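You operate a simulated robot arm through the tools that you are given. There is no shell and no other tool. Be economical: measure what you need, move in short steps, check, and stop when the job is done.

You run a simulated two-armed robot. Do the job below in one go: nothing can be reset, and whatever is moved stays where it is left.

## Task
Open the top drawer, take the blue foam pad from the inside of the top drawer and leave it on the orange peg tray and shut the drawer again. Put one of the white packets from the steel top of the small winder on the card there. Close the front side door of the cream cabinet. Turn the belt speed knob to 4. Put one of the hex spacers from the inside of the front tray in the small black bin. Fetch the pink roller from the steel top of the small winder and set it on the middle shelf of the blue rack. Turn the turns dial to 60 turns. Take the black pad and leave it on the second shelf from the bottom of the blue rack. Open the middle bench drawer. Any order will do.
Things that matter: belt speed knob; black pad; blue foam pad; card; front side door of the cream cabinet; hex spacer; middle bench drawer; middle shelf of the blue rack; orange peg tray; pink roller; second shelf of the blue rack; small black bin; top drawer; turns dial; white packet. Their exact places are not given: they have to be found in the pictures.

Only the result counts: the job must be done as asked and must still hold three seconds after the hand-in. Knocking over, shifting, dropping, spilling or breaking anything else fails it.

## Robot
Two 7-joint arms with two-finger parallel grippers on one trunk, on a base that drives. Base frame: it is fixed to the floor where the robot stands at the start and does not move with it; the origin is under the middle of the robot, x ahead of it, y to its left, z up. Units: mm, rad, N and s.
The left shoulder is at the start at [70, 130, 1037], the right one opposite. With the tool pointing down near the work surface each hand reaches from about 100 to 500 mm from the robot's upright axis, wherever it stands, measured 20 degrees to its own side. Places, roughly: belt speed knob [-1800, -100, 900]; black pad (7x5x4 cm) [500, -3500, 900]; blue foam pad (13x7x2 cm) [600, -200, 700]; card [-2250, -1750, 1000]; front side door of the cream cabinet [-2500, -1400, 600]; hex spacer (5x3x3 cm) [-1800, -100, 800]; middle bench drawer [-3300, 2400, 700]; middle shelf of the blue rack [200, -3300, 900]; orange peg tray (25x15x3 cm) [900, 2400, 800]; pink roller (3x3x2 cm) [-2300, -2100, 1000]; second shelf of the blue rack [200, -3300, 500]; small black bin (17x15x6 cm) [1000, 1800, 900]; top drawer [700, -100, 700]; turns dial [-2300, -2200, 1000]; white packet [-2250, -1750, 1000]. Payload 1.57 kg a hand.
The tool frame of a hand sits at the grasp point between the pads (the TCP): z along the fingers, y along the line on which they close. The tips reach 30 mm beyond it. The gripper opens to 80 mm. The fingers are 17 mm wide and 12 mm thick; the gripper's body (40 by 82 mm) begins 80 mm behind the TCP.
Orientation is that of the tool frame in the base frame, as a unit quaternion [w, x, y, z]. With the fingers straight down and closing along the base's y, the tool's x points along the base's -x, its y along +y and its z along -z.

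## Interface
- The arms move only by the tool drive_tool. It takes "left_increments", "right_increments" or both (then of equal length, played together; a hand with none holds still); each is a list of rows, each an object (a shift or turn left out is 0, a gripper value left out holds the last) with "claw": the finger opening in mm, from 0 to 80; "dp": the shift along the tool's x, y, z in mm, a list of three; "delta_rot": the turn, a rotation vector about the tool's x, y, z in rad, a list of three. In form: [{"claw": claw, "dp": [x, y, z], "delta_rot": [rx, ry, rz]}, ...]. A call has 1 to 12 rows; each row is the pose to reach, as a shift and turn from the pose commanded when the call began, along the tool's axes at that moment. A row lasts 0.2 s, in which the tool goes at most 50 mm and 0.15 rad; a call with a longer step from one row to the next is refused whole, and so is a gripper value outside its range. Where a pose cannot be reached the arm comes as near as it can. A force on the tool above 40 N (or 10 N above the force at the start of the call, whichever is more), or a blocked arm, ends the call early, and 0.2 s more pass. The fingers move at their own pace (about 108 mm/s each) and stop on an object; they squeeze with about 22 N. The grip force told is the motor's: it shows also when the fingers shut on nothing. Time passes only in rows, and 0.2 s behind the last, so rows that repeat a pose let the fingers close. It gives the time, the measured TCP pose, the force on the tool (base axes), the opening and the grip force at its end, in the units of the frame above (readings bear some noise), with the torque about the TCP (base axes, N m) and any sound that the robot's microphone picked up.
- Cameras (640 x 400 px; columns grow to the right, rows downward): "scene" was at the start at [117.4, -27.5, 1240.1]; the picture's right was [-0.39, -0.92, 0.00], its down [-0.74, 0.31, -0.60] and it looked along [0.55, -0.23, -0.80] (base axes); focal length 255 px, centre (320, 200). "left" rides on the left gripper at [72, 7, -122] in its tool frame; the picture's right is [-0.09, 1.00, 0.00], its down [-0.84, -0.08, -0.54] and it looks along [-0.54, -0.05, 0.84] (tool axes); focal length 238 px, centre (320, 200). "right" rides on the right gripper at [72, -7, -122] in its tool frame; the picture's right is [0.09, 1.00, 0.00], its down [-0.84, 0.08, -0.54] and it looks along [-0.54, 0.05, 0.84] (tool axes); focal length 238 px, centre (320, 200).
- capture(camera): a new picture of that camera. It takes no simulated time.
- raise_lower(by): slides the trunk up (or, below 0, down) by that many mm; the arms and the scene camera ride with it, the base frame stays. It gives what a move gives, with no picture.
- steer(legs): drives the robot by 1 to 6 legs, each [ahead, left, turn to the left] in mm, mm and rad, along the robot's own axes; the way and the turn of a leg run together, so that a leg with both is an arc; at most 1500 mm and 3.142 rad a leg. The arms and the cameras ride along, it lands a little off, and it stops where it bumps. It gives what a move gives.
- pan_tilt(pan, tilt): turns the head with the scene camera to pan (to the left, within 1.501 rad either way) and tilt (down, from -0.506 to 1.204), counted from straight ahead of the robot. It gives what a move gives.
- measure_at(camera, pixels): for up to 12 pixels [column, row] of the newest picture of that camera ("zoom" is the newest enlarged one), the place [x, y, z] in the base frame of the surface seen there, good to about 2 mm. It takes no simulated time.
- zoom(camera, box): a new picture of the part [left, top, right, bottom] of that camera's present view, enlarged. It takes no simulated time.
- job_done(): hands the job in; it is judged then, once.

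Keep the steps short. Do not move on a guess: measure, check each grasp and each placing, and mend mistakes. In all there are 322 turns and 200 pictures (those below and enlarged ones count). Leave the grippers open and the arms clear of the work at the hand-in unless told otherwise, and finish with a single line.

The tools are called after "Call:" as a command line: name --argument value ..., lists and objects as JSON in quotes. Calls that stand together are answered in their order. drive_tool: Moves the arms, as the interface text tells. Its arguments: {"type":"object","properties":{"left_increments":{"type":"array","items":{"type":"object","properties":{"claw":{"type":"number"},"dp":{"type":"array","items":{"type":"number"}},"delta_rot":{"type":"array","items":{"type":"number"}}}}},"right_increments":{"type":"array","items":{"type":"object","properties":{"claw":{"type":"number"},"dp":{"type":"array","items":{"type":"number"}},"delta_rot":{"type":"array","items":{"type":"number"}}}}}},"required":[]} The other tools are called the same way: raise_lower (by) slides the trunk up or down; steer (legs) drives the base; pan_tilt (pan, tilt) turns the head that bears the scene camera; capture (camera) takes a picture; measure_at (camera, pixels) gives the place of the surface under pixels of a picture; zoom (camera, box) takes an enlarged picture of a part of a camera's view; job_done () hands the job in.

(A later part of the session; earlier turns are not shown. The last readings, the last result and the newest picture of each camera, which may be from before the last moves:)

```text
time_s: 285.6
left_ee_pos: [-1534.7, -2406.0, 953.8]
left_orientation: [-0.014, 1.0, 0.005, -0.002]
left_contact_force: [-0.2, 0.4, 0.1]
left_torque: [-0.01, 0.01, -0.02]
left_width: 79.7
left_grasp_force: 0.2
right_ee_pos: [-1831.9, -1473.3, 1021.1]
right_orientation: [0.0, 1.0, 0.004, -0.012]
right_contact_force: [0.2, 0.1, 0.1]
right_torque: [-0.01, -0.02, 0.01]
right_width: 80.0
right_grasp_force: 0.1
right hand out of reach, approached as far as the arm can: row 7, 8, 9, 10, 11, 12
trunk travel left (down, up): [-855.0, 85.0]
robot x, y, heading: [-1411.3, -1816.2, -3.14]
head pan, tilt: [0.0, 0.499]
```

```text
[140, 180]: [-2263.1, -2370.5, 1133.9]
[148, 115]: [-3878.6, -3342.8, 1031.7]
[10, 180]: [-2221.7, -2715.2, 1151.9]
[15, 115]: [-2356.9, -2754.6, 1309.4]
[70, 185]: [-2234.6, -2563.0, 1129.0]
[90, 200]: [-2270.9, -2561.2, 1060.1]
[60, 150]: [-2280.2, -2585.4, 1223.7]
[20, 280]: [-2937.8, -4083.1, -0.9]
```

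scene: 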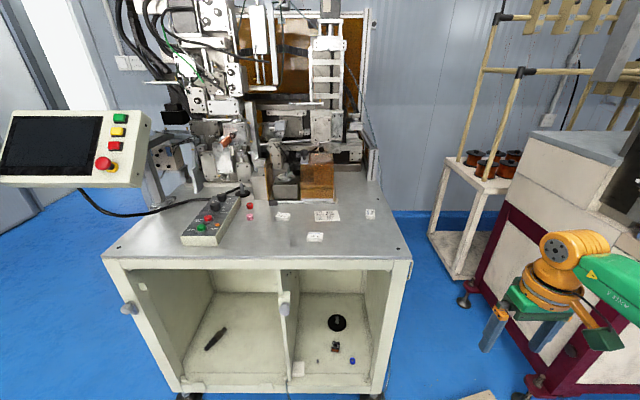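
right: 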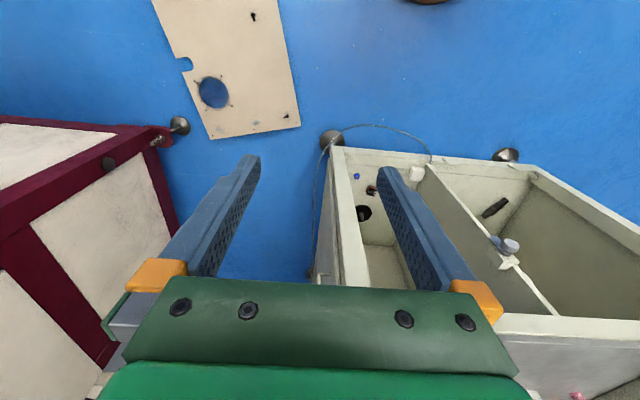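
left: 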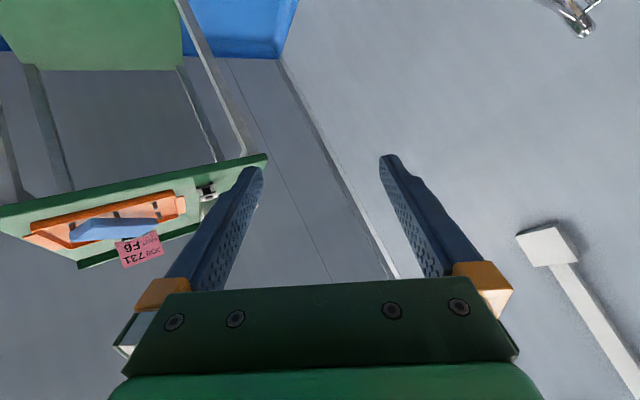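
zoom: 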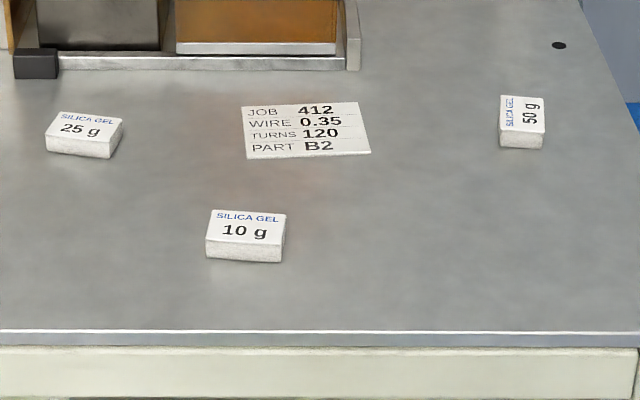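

Clear. Drive to about (−1880, −1950).

Call:
steer --legs '[[469, 134, 0]]'

Call:
drive_tool --right_increments '[{"dp": [-15, 40, 0]}, {"dp": [0, 80, 0]}, {"dp": [20, 120, 0]}, {"dp": [40, 160, 0]}, {"dp": [60, 190, 0]}]'

Call:
capture --camera "right"

```text
time_s: 288.5
left_ee_pos: [-1991.4, -2547.6, 955.3]
left_orientation: [-0.015, 1.0, 0.005, -0.003]
left_contact_force: [-0.2, 0.6, -1.3]
left_torque: [0.01, 0.03, -0.03]
left_width: 80.1
left_grasp_force: 0.0
right_ee_pos: [-2289.8, -1615.3, 1021.6]
right_orientation: [0.002, 1.0, 0.005, -0.014]
right_contact_force: [0.5, 0.2, 0.0]
right_torque: [-0.01, 0.01, 0.01]
right_width: 80.0
right_grasp_force: 0.1
trunk travel left (down, up): [-855.0, 85.0]
robot x, y, heading: [-1864.9, -1956.0, -3.137]
head pan, tilt: [0.0, 0.499]
```

```text
time_s: 289.7
left_ee_pos: [-1992.6, -2549.4, 952.8]
left_orientation: [-0.014, 1.0, 0.006, -0.002]
left_contact_force: [-0.1, -0.6, 0.5]
left_torque: [0.03, 0.02, 0.0]
left_width: 79.9
left_grasp_force: 0.0
right_ee_pos: [-2227.1, -1805.8, 1020.1]
right_orientation: [-0.001, 1.0, 0.005, -0.013]
right_contact_force: [0.2, 0.3, 0.6]
right_torque: [-0.01, 0.05, 0.01]
right_width: 79.6
right_grasp_force: 0.0
trunk travel left (down, up): [-855.0, 85.0]
robot x, y, heading: [-1871.1, -1957.5, -3.135]
head pan, tilt: [0.0, 0.499]
```

```text
119 pictures are left
```

right: 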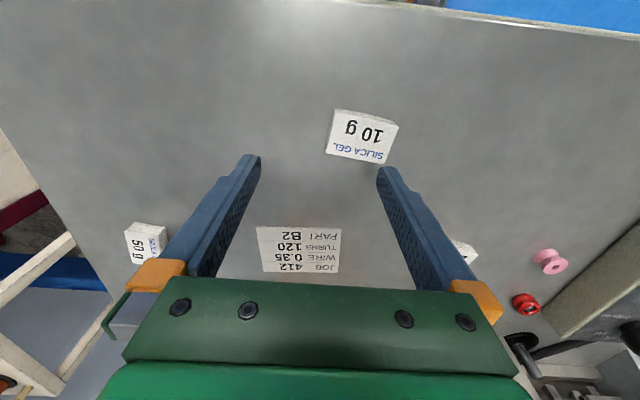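

Right arm moves freely. The "10 g" packet is at (362,137). Measure its corners.

Call:
measure_at --camera "right" --pixels '[[336, 111], [397, 123], [328, 152], [382, 162], [362, 137], [260, 230], [340, 231], [263, 270], [338, 271], [300, 250]]'

```text
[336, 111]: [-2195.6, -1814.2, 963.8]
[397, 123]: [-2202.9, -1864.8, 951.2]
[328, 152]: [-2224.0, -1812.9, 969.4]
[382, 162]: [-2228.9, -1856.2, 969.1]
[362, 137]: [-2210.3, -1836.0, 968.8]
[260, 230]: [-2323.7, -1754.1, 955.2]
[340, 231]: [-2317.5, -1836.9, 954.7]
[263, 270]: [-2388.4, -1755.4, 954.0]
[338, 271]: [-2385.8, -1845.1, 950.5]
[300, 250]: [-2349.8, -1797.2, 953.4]
```

Packet centre (−2212, −1836), 47 mm along y. Align (+0.11 rad), descend to tips z ≈ 953 and close.

Call:
drive_tool --right_increments '[{"dp": [15, 30, 0], "delta_rot": [0, 0, 0.11]}, {"dp": [15, 30, 20], "delta_rot": [0, 0, 0.11]}, {"dp": [15, 30, 36], "delta_rot": [0, 0, 0.11]}, {"dp": [15, 30, 36], "delta_rot": [0, 0, 0.11]}]'

Call:
capture --camera "right"

```text
time_s: 290.7
left_ee_pos: [-1994.0, -2548.7, 954.3]
left_orientation: [-0.014, 1.0, 0.006, -0.002]
left_contact_force: [-0.6, 0.1, -0.6]
left_torque: [-0.03, 0.02, -0.01]
left_width: 79.9
left_grasp_force: 0.1
right_ee_pos: [-2214.0, -1836.4, 984.0]
right_orientation: [0.001, 0.999, -0.05, -0.013]
right_contact_force: [0.2, 1.2, 0.8]
right_torque: [0.0, 0.0, 0.02]
right_width: 80.1
right_grasp_force: 0.1
trunk travel left (down, up): [-855.0, 85.0]
robot x, y, heading: [-1868.8, -1959.3, -3.14]
head pan, tilt: [0.0, 0.499]
```

```text
118 pictures are left
```

right: 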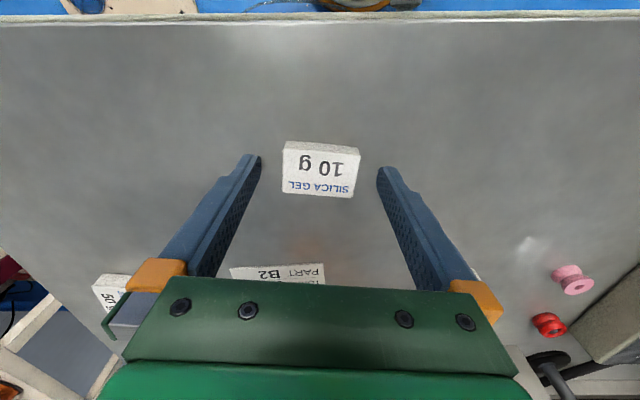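

Well centred. Close and lift.

Call:
drive_tool --right_increments '[{"claw": 50}, {"claw": 20}, {"claw": 20}, {"claw": 20}]'

Call:
drive_tool --right_increments '[{"dp": [0, 0, -20]}, {"dp": [0, 0, -45]}]'

Call:
capture --camera "right"

```text
time_s: 291.7
left_ee_pos: [-1993.5, -2548.4, 954.5]
left_orientation: [-0.014, 1.0, 0.005, -0.002]
left_contact_force: [-0.1, 0.4, 0.0]
left_torque: [-0.01, 0.01, -0.01]
left_width: 79.8
left_grasp_force: 0.0
right_ee_pos: [-2214.9, -1835.4, 982.2]
right_orientation: [0.002, 0.999, -0.05, -0.013]
right_contact_force: [0.3, 0.1, -0.1]
right_torque: [0.02, 0.01, 0.0]
right_width: 48.5
right_grasp_force: 22.3
trunk travel left (down, up): [-855.0, 85.0]
robot x, y, heading: [-1867.5, -1955.2, -3.134]
head pan, tilt: [0.0, 0.499]
```

```text
time_s: 292.3
left_ee_pos: [-1992.4, -2549.1, 954.2]
left_orientation: [-0.014, 1.0, 0.007, -0.001]
left_contact_force: [0.0, -1.0, 0.0]
left_torque: [0.0, 0.03, 0.0]
left_width: 80.0
left_grasp_force: 0.0
right_ee_pos: [-2214.8, -1835.4, 1029.0]
right_orientation: [0.001, 0.999, -0.05, -0.013]
right_contact_force: [-0.4, -0.2, -0.1]
right_torque: [0.02, -0.02, -0.03]
right_width: 48.4
right_grasp_force: 21.8
trunk travel left (down, up): [-855.0, 85.0]
robot x, y, heading: [-1864.6, -1959.4, -3.133]
head pan, tilt: [0.0, 0.499]
```

```text
117 pictures are left
```

right: 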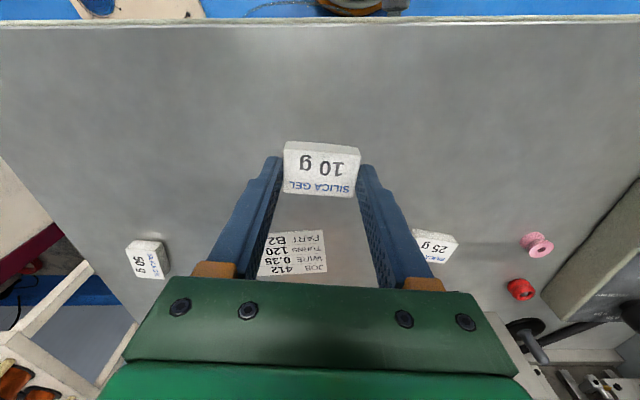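

Held (48 mm). Drive the base 30 mm ahead and carry the packet over the card.

Call:
steer --legs '[[30, 0, 0]]'

Call:
drive_tool --right_increments '[{"dp": [-40, -9, 0]}, {"dp": [-80, -18, 0]}, {"dp": [-111, -26, 0]}, {"dp": [-111, -26, 0], "delta_rot": [0, 0, -0.1]}]'

Call:
capture --camera "right"

```text
time_s: 293.1
left_ee_pos: [-2019.0, -2547.6, 955.4]
left_orientation: [-0.014, 1.0, 0.005, -0.004]
left_contact_force: [0.1, -1.0, -0.4]
left_torque: [0.0, 0.05, 0.0]
left_width: 80.1
left_grasp_force: 0.0
right_ee_pos: [-2240.6, -1835.4, 1029.6]
right_orientation: [0.0, 0.999, -0.05, -0.015]
right_contact_force: [0.6, -1.3, 1.1]
right_torque: [-0.03, 0.07, 0.04]
right_width: 48.4
right_grasp_force: 22.2
trunk travel left (down, up): [-855.0, 85.0]
robot x, y, heading: [-1902.0, -1959.9, -3.138]
head pan, tilt: [0.0, 0.499]
```

```text
time_s: 294.1
left_ee_pos: [-2023.9, -2549.8, 955.4]
left_orientation: [-0.014, 1.0, 0.006, -0.002]
left_contact_force: [0.0, 0.2, 0.8]
left_torque: [-0.01, -0.02, -0.02]
left_width: 80.0
left_grasp_force: 0.1
right_ee_pos: [-2353.3, -1798.5, 1032.1]
right_orientation: [0.0, 1.0, 0.0, -0.015]
right_contact_force: [-0.7, 0.0, -0.3]
right_torque: [0.01, -0.02, -0.04]
right_width: 48.5
right_grasp_force: 21.8
trunk travel left (down, up): [-855.0, 85.0]
robot x, y, heading: [-1898.3, -1956.3, -3.136]
head pan, tilt: [0.0, 0.499]
```

```text
116 pictures are left
```

right: 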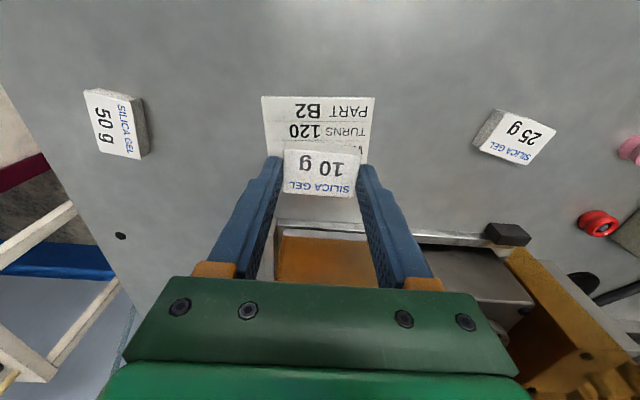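

Packet is over the card. Lower 46 mm and release.

Call:
drive_tool --right_increments '[{"dp": [0, 0, 25]}, {"dp": [0, 0, 40]}, {"dp": [0, 0, 45]}, {"dp": [0, 0, 45]}, {"dp": [0, 0, 45], "claw": 75}, {"dp": [0, 0, 45]}]'

Call:
drive_tool --right_increments '[{"dp": [0, 0, -30]}, {"dp": [0, 0, -70]}]'

Call:
capture --camera "right"

```text
time_s: 295.5
left_ee_pos: [-2023.7, -2549.6, 953.6]
left_orientation: [-0.014, 1.0, 0.005, -0.002]
left_contact_force: [-0.7, 0.2, -0.5]
left_torque: [-0.03, 0.03, 0.0]
left_width: 80.1
left_grasp_force: 0.0
right_ee_pos: [-2354.7, -1798.3, 986.6]
right_orientation: [-0.001, 1.0, -0.001, -0.013]
right_contact_force: [0.9, 0.1, 1.0]
right_torque: [0.03, -0.01, -0.01]
right_width: 75.0
right_grasp_force: 0.1
trunk travel left (down, up): [-855.0, 85.0]
robot x, y, heading: [-1899.6, -1955.8, -3.136]
head pan, tilt: [0.0, 0.499]
```

```text
time_s: 296.1
left_ee_pos: [-2024.1, -2549.2, 954.3]
left_orientation: [-0.015, 1.0, 0.006, -0.003]
left_contact_force: [0.4, 0.5, 0.2]
left_torque: [-0.01, -0.01, -0.01]
left_width: 80.2
left_grasp_force: 0.0
right_ee_pos: [-2353.4, -1798.5, 1057.6]
right_orientation: [0.0, 1.0, 0.0, -0.014]
right_contact_force: [0.8, -0.3, 0.3]
right_torque: [-0.02, 0.03, 0.02]
right_width: 75.1
right_grasp_force: 0.1
trunk travel left (down, up): [-855.0, 85.0]
robot x, y, heading: [-1900.0, -1956.4, -3.134]
head pan, tilt: [0.0, 0.499]
```

```text
115 pictures are left
```

right: 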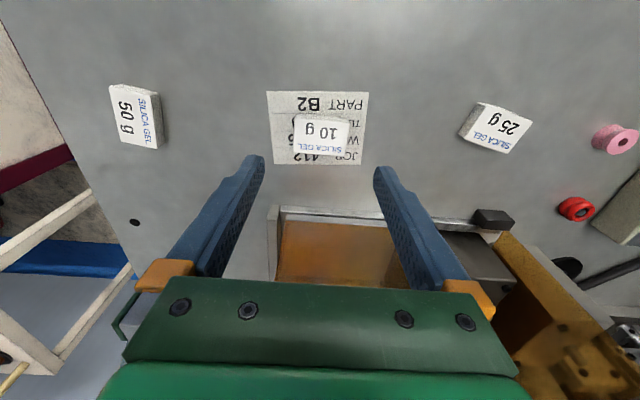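

The packet lies on the card. Now the turns dial: raise the hand, pull back 70 mm, drive left 290 mm.

Call:
drive_tool --right_increments '[{"dp": [25, 0, -25]}, {"dp": [50, 0, -50]}, {"dp": [80, 0, -60]}]'

Call:
steer --legs '[[0, 290, 0]]'

Call:
capture --camera "right"

Call:
capture --camera "scene"

```text
time_s: 296.9
left_ee_pos: [-2023.8, -2548.8, 954.8]
left_orientation: [-0.014, 1.0, 0.005, -0.003]
left_contact_force: [-0.8, -0.2, -0.9]
left_torque: [-0.01, -0.01, -0.03]
left_width: 79.9
left_grasp_force: 0.0
right_ee_pos: [-2271.9, -1796.8, 1115.7]
right_orientation: [0.0, 1.0, -0.001, -0.013]
right_contact_force: [-0.1, -0.3, 0.0]
right_torque: [0.01, 0.04, -0.01]
right_width: 74.9
right_grasp_force: 0.0
trunk travel left (down, up): [-855.0, 85.0]
robot x, y, heading: [-1899.0, -1950.8, -3.134]
head pan, tilt: [0.0, 0.499]
```

```text
time_s: 298.9
left_ee_pos: [-2021.2, -2834.4, 956.3]
left_orientation: [-0.014, 1.0, 0.007, -0.003]
left_contact_force: [0.0, 0.8, -0.2]
left_torque: [0.0, 0.0, 0.0]
left_width: 80.0
left_grasp_force: 0.1
right_ee_pos: [-2270.3, -2084.0, 1113.8]
right_orientation: [0.002, 1.0, 0.001, -0.013]
right_contact_force: [0.2, -0.1, 0.4]
right_torque: [0.0, 0.02, -0.01]
right_width: 74.9
right_grasp_force: 0.0
trunk travel left (down, up): [-855.0, 85.0]
robot x, y, heading: [-1896.3, -2247.8, -3.131]
head pan, tilt: [0.0, 0.499]
```

```text
114 pictures are left
```

right: 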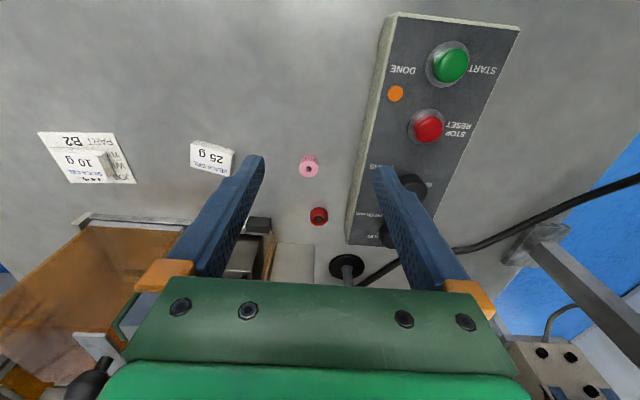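

```text
113 pictures are left
```

scene: 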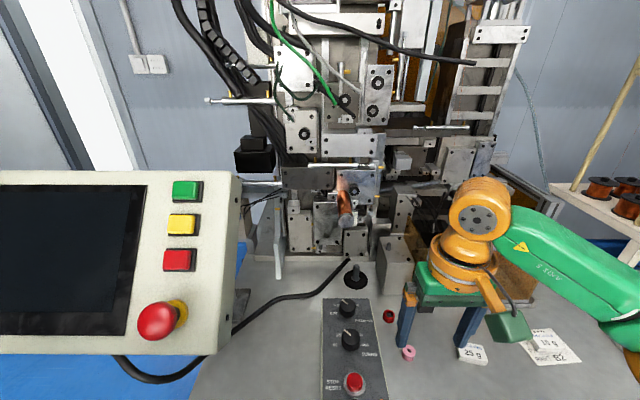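

Zoom on the two knobs at (348,325) in the scene view.

Call:
zoom --camera "scene" --box '[300, 290, 412, 360]'

Call:
measure_at --camera "zoom" --pixels '[[285, 265], [285, 285], [250, 280], [320, 280], [235, 305], [345, 300], [285, 240], [270, 85], [180, 350], [370, 350], [160, 200], [340, 200]]'

```text
5.71 times, centred on (356, 325) of scene
```

zoom: 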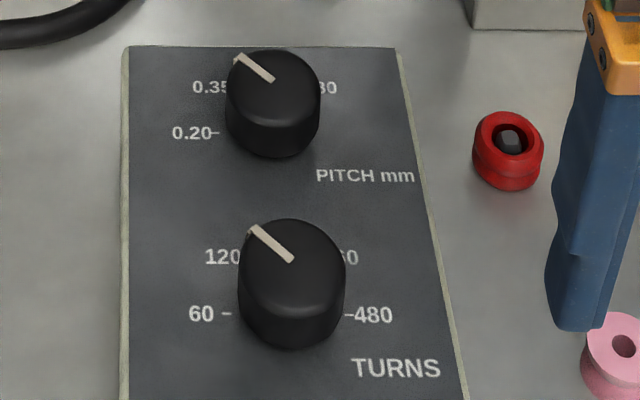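

```text
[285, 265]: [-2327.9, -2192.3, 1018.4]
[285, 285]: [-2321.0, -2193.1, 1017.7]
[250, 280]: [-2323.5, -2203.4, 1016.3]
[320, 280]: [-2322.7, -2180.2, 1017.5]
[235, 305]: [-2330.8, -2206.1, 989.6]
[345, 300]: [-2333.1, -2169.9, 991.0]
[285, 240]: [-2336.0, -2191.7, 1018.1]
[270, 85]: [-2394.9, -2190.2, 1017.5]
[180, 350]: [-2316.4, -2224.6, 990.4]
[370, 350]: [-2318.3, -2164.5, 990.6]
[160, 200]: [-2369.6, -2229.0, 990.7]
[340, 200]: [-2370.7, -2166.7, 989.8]
```

The panel is flat (z 990.5); the TURNS knob centre ≈ (−2331, −2189), top z 1018, pointer now at 120; 60 is 45° counter-clockwise. I slide the base 35 mm left and put the hand over the knob, pre-turned +0.39 rad.

Call:
steer --legs '[[0, 35, 0]]'

Call:
drive_tool --right_increments '[{"claw": 60, "dp": [-20, 25, 0], "delta_rot": [0, 0, 0.13]}, {"dp": [-40, 50, 0], "delta_rot": [0, 0, 0.26]}, {"dp": [-61, 70, 0], "delta_rot": [0, 0, 0.393]}, {"dp": [-61, 70, 20], "delta_rot": [0, 0, 0.393]}, {"dp": [-61, 70, 40], "delta_rot": [0, 0, 0.393]}]'

Call:
capture --camera "right"

```text
time_s: 299.8
left_ee_pos: [-2021.1, -2866.7, 958.0]
left_orientation: [-0.012, 1.0, 0.007, -0.001]
left_contact_force: [-0.2, 1.5, -0.6]
left_torque: [-0.04, 0.02, -0.01]
left_width: 79.9
left_grasp_force: 0.0
right_ee_pos: [-2271.3, -2115.6, 1113.1]
right_orientation: [0.003, 1.0, -0.001, -0.013]
right_contact_force: [-0.2, 1.5, -1.0]
right_torque: [-0.05, -0.02, 0.0]
right_width: 75.2
right_grasp_force: 0.1
trunk travel left (down, up): [-855.0, 85.0]
robot x, y, heading: [-1902.2, -2281.4, -3.129]
head pan, tilt: [0.0, 0.499]
```

```text
time_s: 301.0
left_ee_pos: [-2020.8, -2871.7, 954.7]
left_orientation: [-0.014, 1.0, 0.005, -0.002]
left_contact_force: [0.2, -0.1, 0.8]
left_torque: [-0.01, 0.0, -0.02]
left_width: 80.1
left_grasp_force: 0.0
right_ee_pos: [-2333.7, -2190.3, 1076.2]
right_orientation: [0.002, 0.981, -0.195, -0.013]
right_contact_force: [-0.3, -0.5, 0.2]
right_torque: [-0.01, 0.02, 0.0]
right_width: 60.0
right_grasp_force: 0.0
trunk travel left (down, up): [-855.0, 85.0]
robot x, y, heading: [-1898.1, -2276.7, -3.137]
head pan, tilt: [0.0, 0.499]
```

```text
111 pictures are left
```

right: 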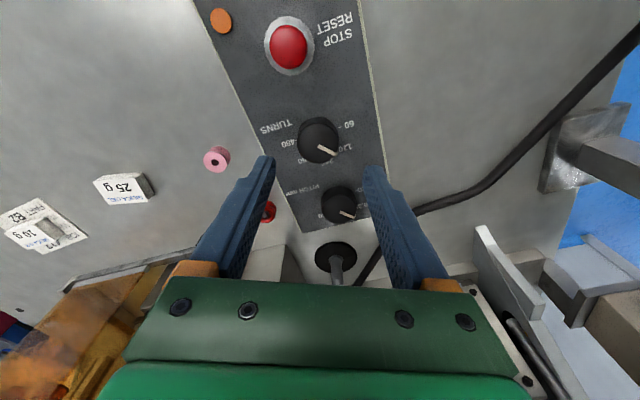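

Call:
zoom --camera "right" --box '[270, 95, 382, 165]'

Call:
measure_at --camera "zoom" --pixels '[[175, 270], [385, 270], [280, 180], [275, 270], [265, 375], [290, 290], [385, 325], [450, 165], [470, 165], [150, 265]]'

```text
5.71 times, centred on (326, 130) of right
```

zoom: 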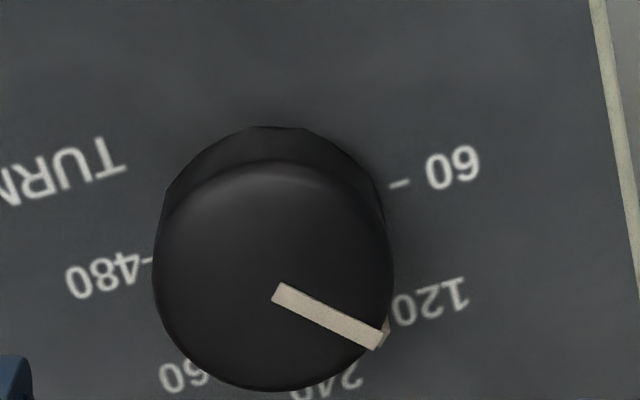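

```text
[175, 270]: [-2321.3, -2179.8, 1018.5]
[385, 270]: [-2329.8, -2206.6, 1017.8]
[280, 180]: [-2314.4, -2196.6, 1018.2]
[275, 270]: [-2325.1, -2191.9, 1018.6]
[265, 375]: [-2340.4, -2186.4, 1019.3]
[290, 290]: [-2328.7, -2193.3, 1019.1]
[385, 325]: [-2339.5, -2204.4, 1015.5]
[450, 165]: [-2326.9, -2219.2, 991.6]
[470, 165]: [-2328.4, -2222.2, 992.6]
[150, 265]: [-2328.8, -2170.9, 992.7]
```

Knob centre ≈ (−2327, −2192). Correct by 6.5 mm, descend to tips z ≈ 1002, close.

Call:
drive_tool --right_increments '[{"dp": [6.6, -1, 10]}, {"dp": [6.6, -1, 30]}, {"dp": [6.6, -1, 44]}, {"dp": [6.6, -1, 44], "claw": 40}, {"dp": [6.6, -1, 44], "claw": 10}, {"dp": [6.6, -1, 44]}, {"dp": [6.6, -1, 44]}]'

```text
time_s: 302.6
left_ee_pos: [-2019.4, -2870.1, 955.8]
left_orientation: [-0.012, 1.0, 0.006, -0.002]
left_contact_force: [0.5, 1.0, -0.6]
left_torque: [-0.01, -0.02, 0.03]
left_width: 80.1
left_grasp_force: 0.1
right_ee_pos: [-2326.7, -2190.6, 1034.5]
right_orientation: [0.004, 0.981, -0.195, -0.013]
right_contact_force: [2.6, 3.0, -4.4]
right_torque: [0.32, 0.26, 0.0]
right_width: 32.9
right_grasp_force: 40.8
trunk travel left (down, up): [-855.0, 85.0]
robot x, y, heading: [-1898.7, -2280.3, -3.13]
head pan, tilt: [0.0, 0.499]
```

Gripped (32.9 mm). Turn counter-clockwise 0.785 rad.

Call:
drive_tool --right_increments '[{"delta_rot": [0, 0, -0.1]}, {"delta_rot": [0, 0, -0.2]}, {"delta_rot": [0, 0, -0.3]}, {"delta_rot": [0, 0, -0.4]}, {"delta_rot": [0, 0, -0.5]}, {"delta_rot": [0, 0, -0.6]}, {"delta_rot": [0, 0, -0.7]}, {"delta_rot": [0, 0, -0.785]}, {"delta_rot": [0, 0, -0.785]}]'

Call:
drive_tool --right_increments '[{"claw": 60}, {"claw": 60}, {"claw": 60, "dp": [0, 0, -30]}, {"dp": [0, 0, -60]}]'

Call:
zoom --camera "right" --box '[270, 95, 382, 165]'

```text
time_s: 304.6
left_ee_pos: [-2020.9, -2870.1, 956.0]
left_orientation: [-0.013, 1.0, 0.006, -0.003]
left_contact_force: [-0.8, -0.2, 0.6]
left_torque: [0.02, -0.01, -0.01]
left_width: 80.2
left_grasp_force: 0.0
right_ee_pos: [-2327.4, -2190.8, 1032.6]
right_orientation: [-0.002, 0.981, 0.195, -0.015]
right_contact_force: [-12.0, 6.8, 25.8]
right_torque: [-0.08, 0.96, 0.0]
right_width: 32.9
right_grasp_force: 40.8
trunk travel left (down, up): [-855.0, 85.0]
robot x, y, heading: [-1892.4, -2274.9, -3.134]
head pan, tilt: [0.0, 0.499]
```

```text
time_s: 305.6
left_ee_pos: [-2021.1, -2872.6, 953.0]
left_orientation: [-0.013, 1.0, 0.006, -0.003]
left_contact_force: [0.2, -0.2, 0.0]
left_torque: [-0.04, 0.0, 0.0]
left_width: 80.2
left_grasp_force: 0.0
right_ee_pos: [-2327.0, -2192.9, 1092.0]
right_orientation: [-0.004, 0.981, 0.196, -0.013]
right_contact_force: [-0.2, 0.1, -0.9]
right_torque: [0.0, -0.01, -0.02]
right_width: 60.0
right_grasp_force: 0.1
trunk travel left (down, up): [-855.0, 85.0]
robot x, y, heading: [-1899.8, -2284.5, -3.136]
head pan, tilt: [0.0, 0.499]
```

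```text
5.71 times, centred on (326, 130) of right
```

zoom: 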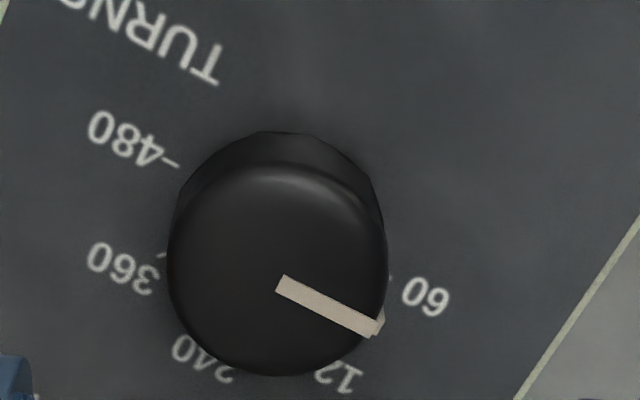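

Call:
measure_at --camera "zoom" --pixels '[[285, 285], [350, 315], [365, 322], [390, 285], [175, 165]]'

```text
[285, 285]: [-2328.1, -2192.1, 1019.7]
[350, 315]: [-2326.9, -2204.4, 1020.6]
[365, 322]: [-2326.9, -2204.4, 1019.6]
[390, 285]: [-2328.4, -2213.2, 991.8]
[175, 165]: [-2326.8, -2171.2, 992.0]
```

The pointer is on 60. Next the pink roller at ≈ (−2323, −2070): move over it and look.

Call:
drive_tool --right_increments '[{"dp": [15, -37, 0], "delta_rot": [0, 0, 0.13]}, {"dp": [30, -75, 0], "delta_rot": [0, 0, 0.26]}, {"dp": [48, -112, 0], "delta_rot": [0, 0, 0.393]}, {"dp": [48, -112, 30], "delta_rot": [0, 0, 0.393]}]'

Call:
capture --camera "right"

```text
time_s: 306.6
left_ee_pos: [-2021.1, -2872.1, 954.2]
left_orientation: [-0.014, 1.0, 0.006, -0.003]
left_contact_force: [-0.5, 1.1, -0.2]
left_torque: [0.01, -0.01, -0.01]
left_width: 80.2
left_grasp_force: 0.0
right_ee_pos: [-2326.0, -2070.6, 1061.8]
right_orientation: [0.0, 1.0, -0.001, -0.013]
right_contact_force: [-0.2, -0.9, -1.3]
right_torque: [0.01, -0.02, 0.04]
right_width: 60.2
right_grasp_force: 0.1
trunk travel left (down, up): [-855.0, 85.0]
robot x, y, heading: [-1896.8, -2285.9, -3.127]
head pan, tilt: [0.0, 0.499]
```

```text
108 pictures are left
```

right: 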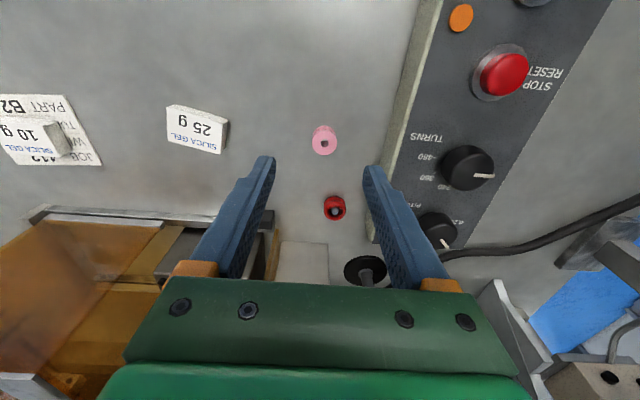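

Call:
measure_at --camera "right" --pixels '[[324, 144], [313, 137], [336, 137], [324, 128], [324, 153], [334, 208], [322, 140]]'

```text
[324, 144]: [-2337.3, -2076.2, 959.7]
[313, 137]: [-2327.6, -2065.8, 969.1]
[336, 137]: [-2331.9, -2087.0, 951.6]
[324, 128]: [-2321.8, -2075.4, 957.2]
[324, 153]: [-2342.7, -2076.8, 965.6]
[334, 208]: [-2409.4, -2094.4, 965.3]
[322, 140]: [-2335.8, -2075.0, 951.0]
```

Roller centre ≈ (−2333, −2075), top z 968. Descend and grip.

Call:
drive_tool --right_increments '[{"dp": [-7.5, 5, 35]}, {"dp": [-7.5, 5, 60]}, {"dp": [-7.5, 5, 77]}, {"dp": [-7.5, 5, 77]}]'

Call:
capture --camera "right"

```text
time_s: 307.6
left_ee_pos: [-2019.6, -2871.0, 953.7]
left_orientation: [-0.014, 1.0, 0.006, -0.001]
left_contact_force: [0.2, -1.3, -0.9]
left_torque: [0.02, 0.02, -0.01]
left_width: 80.0
left_grasp_force: 0.0
right_ee_pos: [-2334.2, -2075.2, 985.1]
right_orientation: [0.001, 1.0, 0.0, -0.014]
right_contact_force: [-0.3, -0.8, 0.6]
right_torque: [0.0, 0.0, 0.01]
right_width: 59.9
right_grasp_force: 0.0
trunk travel left (down, up): [-855.0, 85.0]
robot x, y, heading: [-1898.0, -2278.9, -3.134]
head pan, tilt: [0.0, 0.499]
```

```text
107 pictures are left
```

right: 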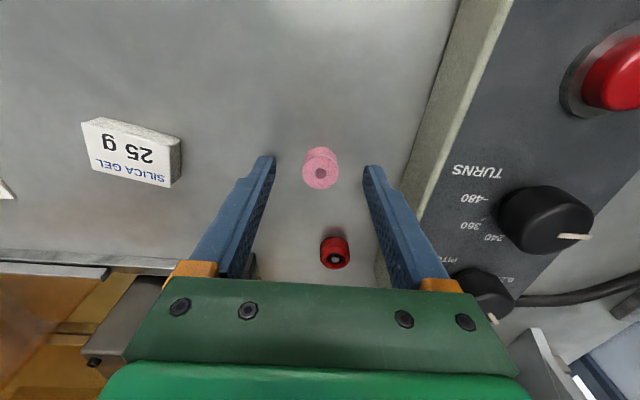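

Between the tips. Close and lift.

Call:
drive_tool --right_increments '[{"claw": 30}, {"claw": 0}, {"claw": 0}, {"claw": 0}]'

Call:
drive_tool --right_increments '[{"dp": [0, 0, -40]}, {"dp": [10, 0, -80]}, {"dp": [40, 0, -120]}, {"dp": [80, 0, -130]}]'

Call:
capture --camera "right"

```text
time_s: 308.6
left_ee_pos: [-2021.2, -2870.9, 953.2]
left_orientation: [-0.014, 1.0, 0.006, -0.001]
left_contact_force: [0.8, 0.3, 0.4]
left_torque: [0.0, -0.01, 0.03]
left_width: 79.9
left_grasp_force: 0.0
right_ee_pos: [-2334.7, -2075.3, 983.8]
right_orientation: [0.0, 1.0, 0.0, -0.013]
right_contact_force: [0.2, -0.6, 0.1]
right_torque: [0.03, 0.03, -0.01]
right_width: 21.9
right_grasp_force: 22.1
trunk travel left (down, up): [-855.0, 85.0]
robot x, y, heading: [-1898.0, -2284.0, -3.136]
head pan, tilt: [0.0, 0.499]
```

```text
time_s: 309.6
left_ee_pos: [-2018.3, -2871.6, 954.8]
left_orientation: [-0.014, 1.0, 0.005, -0.003]
left_contact_force: [0.8, 0.7, 0.2]
left_torque: [-0.01, 0.02, -0.04]
left_width: 80.2
left_grasp_force: 0.1
right_ee_pos: [-2250.2, -2075.8, 1114.9]
right_orientation: [0.001, 1.0, 0.0, -0.015]
right_contact_force: [0.1, -0.9, 0.2]
right_torque: [-0.03, 0.0, 0.0]
right_width: 22.3
right_grasp_force: 22.1
trunk travel left (down, up): [-855.0, 85.0]
robot x, y, heading: [-1895.4, -2276.9, -3.132]
head pan, tilt: [0.0, 0.499]
```

```text
106 pictures are left
```

right: 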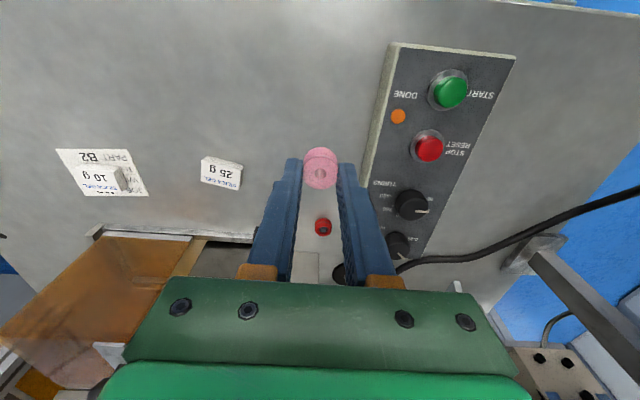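

Roller held. I leave the winder: back 300, right 500, back 500, then turn left to face −y and look for the blue rack.

Call:
steer --legs '[[-300, 0, 0], [-500, -500, 0], [0, 0, 1.571]]'

Call:
pan_tilt --pan 0.7 --tilt 0.4

Call:
capture --camera "scene"

```text
time_s: 318.8
left_ee_pos: [-518.8, -1935.1, 954.0]
left_orientation: [-0.009, 0.72, 0.694, -0.012]
left_contact_force: [-0.6, -0.5, 0.1]
left_torque: [0.0, 0.0, 0.0]
left_width: 79.9
left_grasp_force: 0.0
right_ee_pos: [-1324.5, -2127.2, 1113.8]
right_orientation: [0.01, 0.724, 0.689, -0.009]
right_contact_force: [0.5, 1.0, 0.0]
right_torque: [0.03, 0.0, 0.01]
right_width: 22.2
right_grasp_force: 22.2
trunk travel left (down, up): [-855.0, 85.0]
robot x, y, heading: [-1101.0, -1781.4, -1.612]
head pan, tilt: [0.0, 0.499]
```

```text
time_s: 319.9
left_ee_pos: [-517.7, -1935.4, 955.5]
left_orientation: [-0.009, 0.72, 0.694, -0.011]
left_contact_force: [-0.4, -0.9, -0.8]
left_torque: [0.0, -0.01, 0.01]
left_width: 80.0
left_grasp_force: 0.1
right_ee_pos: [-1323.9, -2126.7, 1114.1]
right_orientation: [0.01, 0.724, 0.69, -0.009]
right_contact_force: [-0.6, -0.4, 0.4]
right_torque: [-0.01, -0.02, 0.01]
right_width: 21.6
right_grasp_force: 22.1
trunk travel left (down, up): [-855.0, 85.0]
robot x, y, heading: [-1101.1, -1781.9, -1.614]
head pan, tilt: [0.7, 0.4]
```

```text
105 pictures are left
```

scene: 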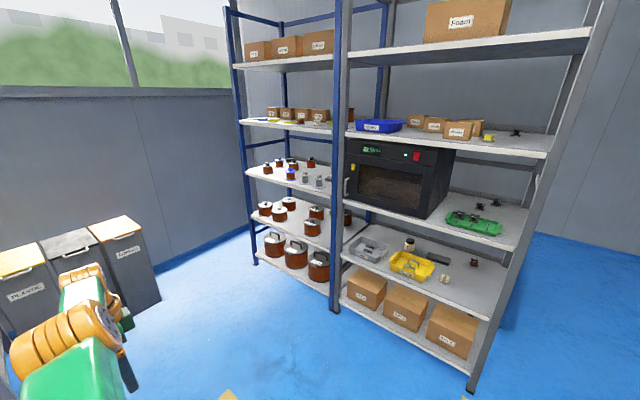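

The blue rack is at (290,150): five shelves. I zoom and measure.

Call:
zoom --camera "scene" --box '[225, 90, 385, 290]'

Call:
measure_at --camera "scene" --pixels '[[250, 172], [330, 190], [255, 215], [330, 240], [250, 260], [333, 300], [290, 172], [310, 230], [345, 215], [252, 250], [445, 85], [320, 160]]'

```text
2.00 times, centred on (305, 190) of scene
```

zoom: 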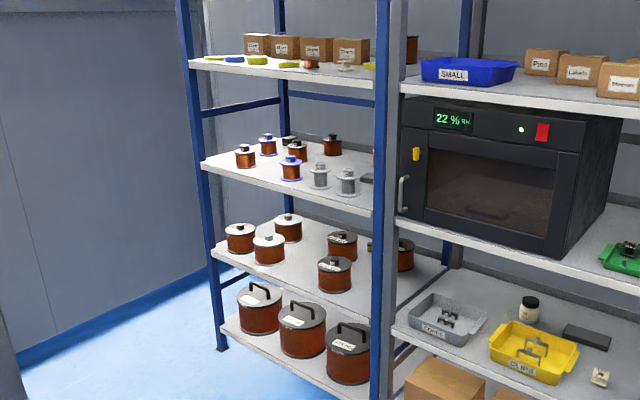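

```text
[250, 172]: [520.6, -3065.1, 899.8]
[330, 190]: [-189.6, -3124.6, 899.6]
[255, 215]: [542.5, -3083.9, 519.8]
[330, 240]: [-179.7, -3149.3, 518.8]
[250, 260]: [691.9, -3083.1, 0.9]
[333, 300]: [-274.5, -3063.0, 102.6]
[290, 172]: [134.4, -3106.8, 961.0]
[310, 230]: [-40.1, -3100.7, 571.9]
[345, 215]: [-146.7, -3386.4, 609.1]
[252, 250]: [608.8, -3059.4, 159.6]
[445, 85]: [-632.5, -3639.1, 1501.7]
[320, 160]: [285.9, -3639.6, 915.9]
```

The blue rack's front is at y ≈ −3055, x −270…610; middle shelf z 900, second shelf z 519. I try to bring the left arm in again before going near the waste bins, and measure those bins.

Call:
measure_at --camera "scene" --pixels '[[20, 285], [75, 270], [125, 240], [150, 300], [115, 225], [225, 395]]'

Call:
drive_tool --left_increments '[{"dp": [0, -30, 0]}, {"dp": [0, -60, 0]}, {"dp": [0, -90, 0]}, {"dp": [0, -120, 0]}, {"dp": [0, -160, 0]}, {"dp": [0, -200, 0]}]'

```text
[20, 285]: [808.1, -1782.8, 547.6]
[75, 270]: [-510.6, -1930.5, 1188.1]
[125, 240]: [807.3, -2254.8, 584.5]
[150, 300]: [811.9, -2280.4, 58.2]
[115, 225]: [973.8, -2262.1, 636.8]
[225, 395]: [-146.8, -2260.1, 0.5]
```

```text
time_s: 321.3
left_ee_pos: [-535.3, -1989.8, 932.8]
left_orientation: [-0.011, 0.719, 0.694, -0.011]
left_contact_force: [-1.0, -0.3, -1.0]
left_torque: [0.04, 0.0, 0.04]
left_width: 80.1
left_grasp_force: 0.1
left hand out of reach, approached as far as the arm can: row 1, 2, 3, 4, 5, 6
right_ee_pos: [-1323.9, -2128.8, 1113.2]
right_orientation: [0.01, 0.724, 0.689, -0.01]
right_contact_force: [0.6, -0.3, 0.1]
right_torque: [0.02, 0.06, -0.04]
right_width: 21.9
right_grasp_force: 22.3
trunk travel left (down, up): [-855.0, 85.0]
robot x, y, heading: [-1099.8, -1782.5, -1.614]
head pan, tilt: [0.7, 0.4]
```

Still straight. I turn the left tool to point outward, which lets the elbow fold, and pull it in.

Call:
drive_tool --left_increments '[{"delta_rot": [-0.143, 0, 0]}, {"delta_rot": [-0.286, 0, 0]}, {"delta_rot": [-0.428, 0, 0]}, {"delta_rot": [-0.571, 0, 0]}, {"delta_rot": [-0.714, 0, 0]}, {"delta_rot": [-0.857, 0, 0]}, {"delta_rot": [-1.0, 0, 0]}, {"delta_rot": [-1.143, 0, 0]}, {"delta_rot": [-1.285, 0, 0]}, {"delta_rot": [-1.428, 0, 0]}, {"delta_rot": [-1.57, 0, 0]}]'

Call:
drive_tool --left_increments '[{"dp": [0, 0, -30]}, {"dp": [0, 0, -60]}, {"dp": [0, 0, -90]}, {"dp": [0, 0, -120]}, {"dp": [0, 0, -150]}, {"dp": [0, 0, -180]}, {"dp": [0, 0, -210]}, {"dp": [0, 0, -240]}]'

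Call:
capture --camera "scene"

```text
time_s: 323.7
left_ee_pos: [-499.9, -2002.1, 875.6]
left_orientation: [0.503, 0.514, 0.498, 0.484]
left_contact_force: [-0.4, -0.7, 0.3]
left_torque: [-0.01, 0.01, -0.02]
left_width: 80.1
left_grasp_force: 0.1
left hand out of reach, approached as far as the arm can: row 1, 2, 3, 4, 5, 6, 7, 8, 9, 10, 11
right_ee_pos: [-1323.9, -2128.0, 1113.9]
right_orientation: [0.009, 0.723, 0.69, -0.009]
right_contact_force: [-0.1, -0.5, -0.2]
right_torque: [0.01, -0.01, -0.01]
right_width: 22.0
right_grasp_force: 22.0
trunk travel left (down, up): [-855.0, 85.0]
robot x, y, heading: [-1104.1, -1783.4, -1.612]
head pan, tilt: [0.7, 0.4]
```

```text
time_s: 325.5
left_ee_pos: [-744.8, -2019.1, 820.7]
left_orientation: [0.502, 0.515, 0.499, 0.484]
left_contact_force: [-0.4, -0.2, 0.3]
left_torque: [0.0, 0.0, 0.02]
left_width: 79.9
left_grasp_force: 0.0
left hand out of reach, approached as far as the arm can: row 1, 2, 3, 4, 5, 6, 7, 8
right_ee_pos: [-1323.4, -2127.7, 1113.6]
right_orientation: [0.01, 0.724, 0.689, -0.01]
right_contact_force: [0.6, -0.2, -0.1]
right_torque: [0.0, 0.0, -0.01]
right_width: 22.1
right_grasp_force: 23.0
trunk travel left (down, up): [-855.0, 85.0]
robot x, y, heading: [-1104.5, -1784.7, -1.615]
head pan, tilt: [0.7, 0.4]
```

```text
103 pictures are left
```

scene: 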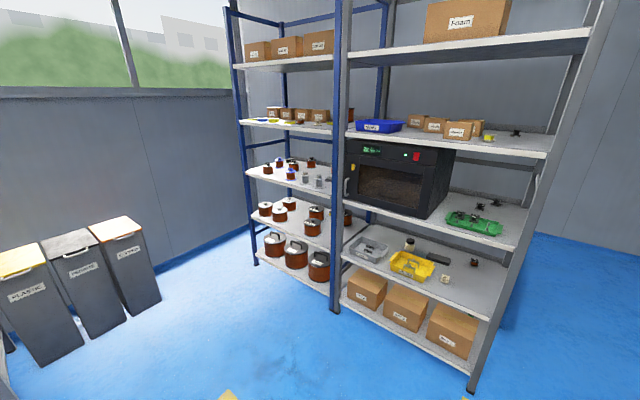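

The left hand is compact now. Drive to about (100, −2450) facing the rack.

Call:
steer --legs '[[0, 0, 0.043], [0, 1200, 0], [620, 0, 0]]'

Call:
pan_tilt --pan 0 --tilt 0.45

Call:
capture --camera "scene"

```text
time_s: 335.1
left_ee_pos: [492.8, -2610.4, 819.5]
left_orientation: [0.489, 0.5, 0.514, 0.497]
left_contact_force: [1.0, 0.1, -0.2]
left_torque: [0.02, 0.04, -0.02]
left_width: 79.9
left_grasp_force: 0.2
right_ee_pos: [-80.0, -2752.1, 1115.3]
right_orientation: [0.01, 0.705, 0.709, -0.009]
right_contact_force: [0.1, 0.6, -0.3]
right_torque: [-0.02, -0.01, -0.04]
right_width: 22.0
right_grasp_force: 21.7
trunk travel left (down, up): [-855.0, 85.0]
robot x, y, heading: [119.4, -2395.2, -1.555]
head pan, tilt: [0.7, 0.4]
```

```text
time_s: 336.2
left_ee_pos: [493.1, -2611.9, 820.8]
left_orientation: [0.489, 0.5, 0.513, 0.498]
left_contact_force: [0.7, 0.4, -0.4]
left_torque: [0.0, -0.02, 0.05]
left_width: 80.1
left_grasp_force: 0.1
right_ee_pos: [-79.1, -2751.5, 1113.5]
right_orientation: [0.01, 0.705, 0.709, -0.009]
right_contact_force: [-0.5, 0.4, -0.7]
right_torque: [0.0, 0.03, 0.0]
right_width: 22.2
right_grasp_force: 22.0
trunk travel left (down, up): [-855.0, 85.0]
robot x, y, heading: [121.2, -2395.0, -1.557]
head pan, tilt: [0.0, 0.45]
```

```text
102 pictures are left
```

scene: 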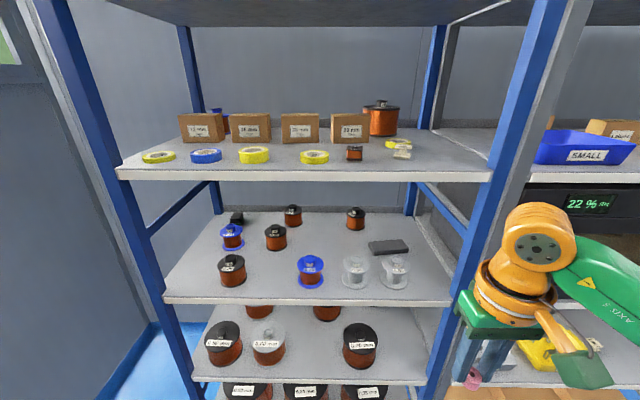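

On the middle shelf a black block is at (237,218) at the back left. Zoom in and measure.

Call:
zoom --camera "scene" --box '[160, 190, 460, 310]'

Call:
measure_at --camera "scene" --pixels '[[237, 216], [237, 222], [231, 214], [243, 214], [388, 246], [232, 238], [276, 237], [232, 270], [310, 270], [300, 297], [293, 215], [200, 280]]'

```text
2.13 times, centred on (310, 250) of scene
```

zoom: 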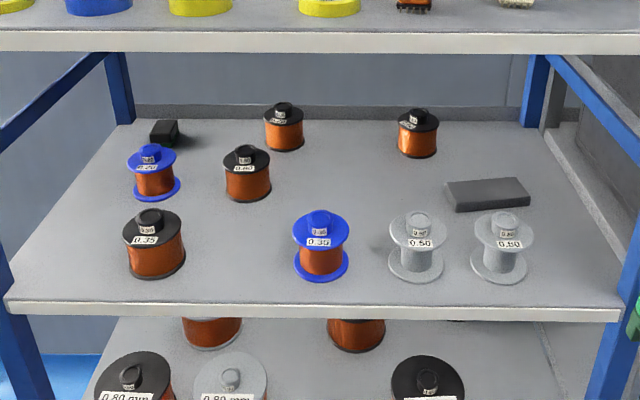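

```text
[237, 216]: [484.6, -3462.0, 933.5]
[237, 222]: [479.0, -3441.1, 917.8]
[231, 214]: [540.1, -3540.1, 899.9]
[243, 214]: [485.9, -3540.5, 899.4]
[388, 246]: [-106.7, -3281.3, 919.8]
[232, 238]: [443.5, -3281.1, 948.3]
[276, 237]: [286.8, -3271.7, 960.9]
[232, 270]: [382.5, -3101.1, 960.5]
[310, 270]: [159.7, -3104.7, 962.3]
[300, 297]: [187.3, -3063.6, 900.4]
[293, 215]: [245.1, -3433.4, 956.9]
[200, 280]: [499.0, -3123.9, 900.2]
```

The black pad is at ≈ (482, −3465), on the shelf z 900, 40 mm tall, behind a blue spool (443, −3281). First I set the roller down at the free front spot near (270, −3100). I check the upper shelf's edge and side wall.

Call:
measure_at --camera "scene" --pixels '[[300, 176], [300, 169], [160, 172], [135, 200], [40, 200], [20, 300], [458, 300], [170, 295], [375, 340], [290, 370], [300, 260], [268, 270]]'

Call:
zoom --camera "scene" --box '[205, 195, 285, 245]'

Call:
measure_at --camera "zoom" --pixels '[[215, 170], [300, 170], [215, 215], [290, 215], [255, 150], [310, 190], [250, 190], [220, 245]]'

```text
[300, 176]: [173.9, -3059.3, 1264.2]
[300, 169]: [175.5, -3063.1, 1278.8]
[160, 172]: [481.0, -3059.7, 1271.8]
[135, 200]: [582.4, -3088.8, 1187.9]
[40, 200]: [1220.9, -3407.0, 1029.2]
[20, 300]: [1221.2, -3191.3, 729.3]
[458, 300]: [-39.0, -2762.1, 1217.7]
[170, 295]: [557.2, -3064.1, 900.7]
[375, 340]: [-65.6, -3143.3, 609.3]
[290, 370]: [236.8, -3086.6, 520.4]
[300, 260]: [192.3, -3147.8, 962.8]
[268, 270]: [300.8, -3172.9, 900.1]
```

```text
8.00 times, centred on (245, 220) of scene
```

zoom: 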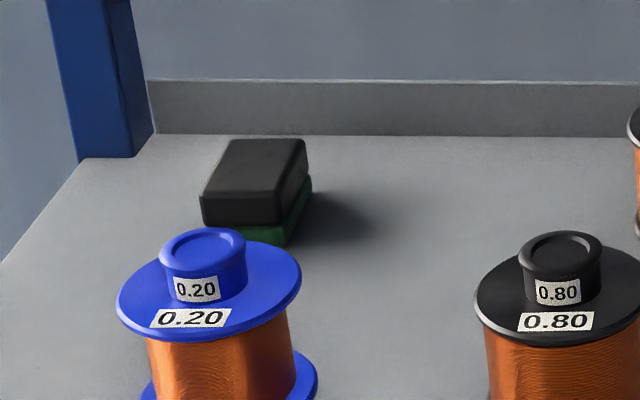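

```text
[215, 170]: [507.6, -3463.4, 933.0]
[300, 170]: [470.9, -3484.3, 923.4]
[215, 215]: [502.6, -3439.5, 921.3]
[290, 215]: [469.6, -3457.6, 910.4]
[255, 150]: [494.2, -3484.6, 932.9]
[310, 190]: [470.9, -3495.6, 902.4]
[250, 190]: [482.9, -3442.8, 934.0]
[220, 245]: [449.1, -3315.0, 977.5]
```

Pad: black-over-green block, x 468–510, y −3440…−3510, z 900–934. The upper shelf's underside is ≈ 1258. I lower the trunk so the hand can enter between the shelves, and go in front of the free spot.

Call:
raise_lower --by -165

Call:
steer --legs '[[0, 270, -0.015], [130, 0, 0]]'

Call:
drive_tool --right_increments '[{"dp": [0, 40, 0]}, {"dp": [0, 78, 0]}]'

Call:
capture --camera "scene"

```text
time_s: 338.1
left_ee_pos: [492.7, -2611.8, 655.8]
left_orientation: [0.489, 0.501, 0.513, 0.498]
left_contact_force: [0.2, -0.6, 0.3]
left_torque: [-0.03, 0.02, 0.03]
left_width: 79.9
left_grasp_force: 0.1
right_ee_pos: [-79.1, -2752.4, 948.4]
right_orientation: [0.01, 0.705, 0.709, -0.008]
right_contact_force: [-0.6, 0.1, 0.2]
right_torque: [-0.01, 0.03, -0.01]
right_width: 22.1
right_grasp_force: 22.1
trunk travel left (down, up): [-690.0, 250.0]
robot x, y, heading: [123.0, -2396.1, -1.555]
head pan, tilt: [0.0, 0.45]
```

```text
time_s: 340.9
left_ee_pos: [765.0, -2741.8, 655.5]
left_orientation: [0.491, 0.503, 0.51, 0.496]
left_contact_force: [-0.1, -0.2, -0.4]
left_torque: [0.01, 0.0, 0.03]
left_width: 80.0
left_grasp_force: 0.0
right_ee_pos: [189.7, -2877.7, 949.3]
right_orientation: [0.011, 0.707, 0.707, -0.009]
right_contact_force: [-0.4, 0.1, 0.4]
right_torque: [0.0, -0.06, 0.02]
right_width: 22.1
right_grasp_force: 22.0
trunk travel left (down, up): [-690.0, 250.0]
robot x, y, heading: [394.3, -2519.9, -1.561]
head pan, tilt: [0.0, 0.45]
```

```text
time_s: 341.5
left_ee_pos: [764.6, -2743.2, 654.1]
left_orientation: [0.49, 0.503, 0.511, 0.495]
left_contact_force: [0.7, 0.6, -0.7]
left_torque: [0.0, -0.02, 0.0]
left_width: 80.3
left_grasp_force: 0.1
right_ee_pos: [269.0, -2877.7, 950.8]
right_orientation: [0.01, 0.708, 0.707, -0.01]
right_contact_force: [0.3, 0.5, -0.6]
right_torque: [0.0, 0.05, 0.03]
right_width: 22.0
right_grasp_force: 22.5
trunk travel left (down, up): [-690.0, 250.0]
robot x, y, heading: [395.0, -2525.9, -1.568]
head pan, tilt: [0.0, 0.45]
```

```text
99 pictures are left
```

scene: 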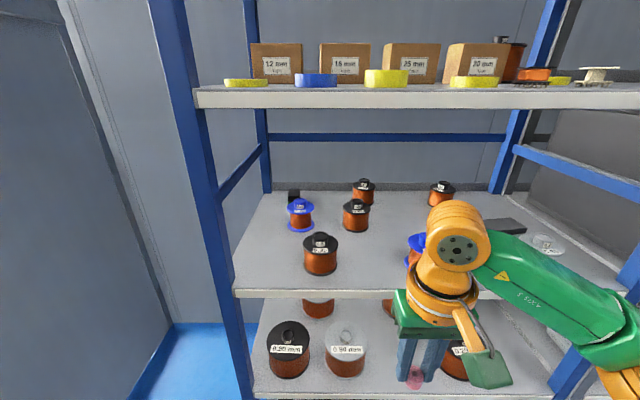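

Call:
measure_at --camera "scene" --pixels '[[455, 203], [500, 235], [560, 270], [303, 262], [337, 255], [408, 258], [360, 275], [345, 285]]'

```text
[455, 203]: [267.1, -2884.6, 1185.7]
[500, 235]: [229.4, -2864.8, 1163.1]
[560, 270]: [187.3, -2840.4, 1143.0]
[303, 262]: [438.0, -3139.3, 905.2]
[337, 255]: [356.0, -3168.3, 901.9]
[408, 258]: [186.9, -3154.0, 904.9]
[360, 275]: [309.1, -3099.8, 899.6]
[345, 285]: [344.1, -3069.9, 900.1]
```

The wrist top (1186) passes under the upper shelf (1258). Drive ahead 215 mm.

Call:
steer --legs '[[215, 0, 0]]'

Call:
capture --camera "right"

```text
time_s: 343.1
left_ee_pos: [763.8, -2958.5, 656.3]
left_orientation: [0.491, 0.503, 0.511, 0.495]
left_contact_force: [-0.2, 0.4, -0.7]
left_torque: [-0.03, 0.02, 0.0]
left_width: 79.9
left_grasp_force: 0.1
right_ee_pos: [269.4, -3093.2, 951.7]
right_orientation: [0.011, 0.707, 0.707, -0.01]
right_contact_force: [0.6, -0.1, 0.0]
right_torque: [0.01, 0.0, 0.0]
right_width: 21.9
right_grasp_force: 21.9
trunk travel left (down, up): [-690.0, 250.0]
robot x, y, heading: [392.8, -2740.7, -1.567]
head pan, tilt: [0.0, 0.45]
```

```text
98 pictures are left
```

right: 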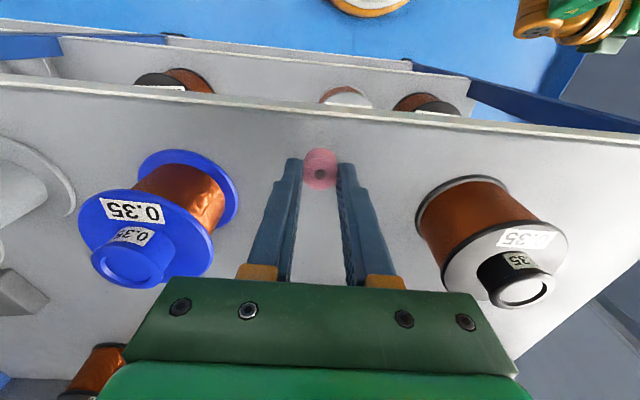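

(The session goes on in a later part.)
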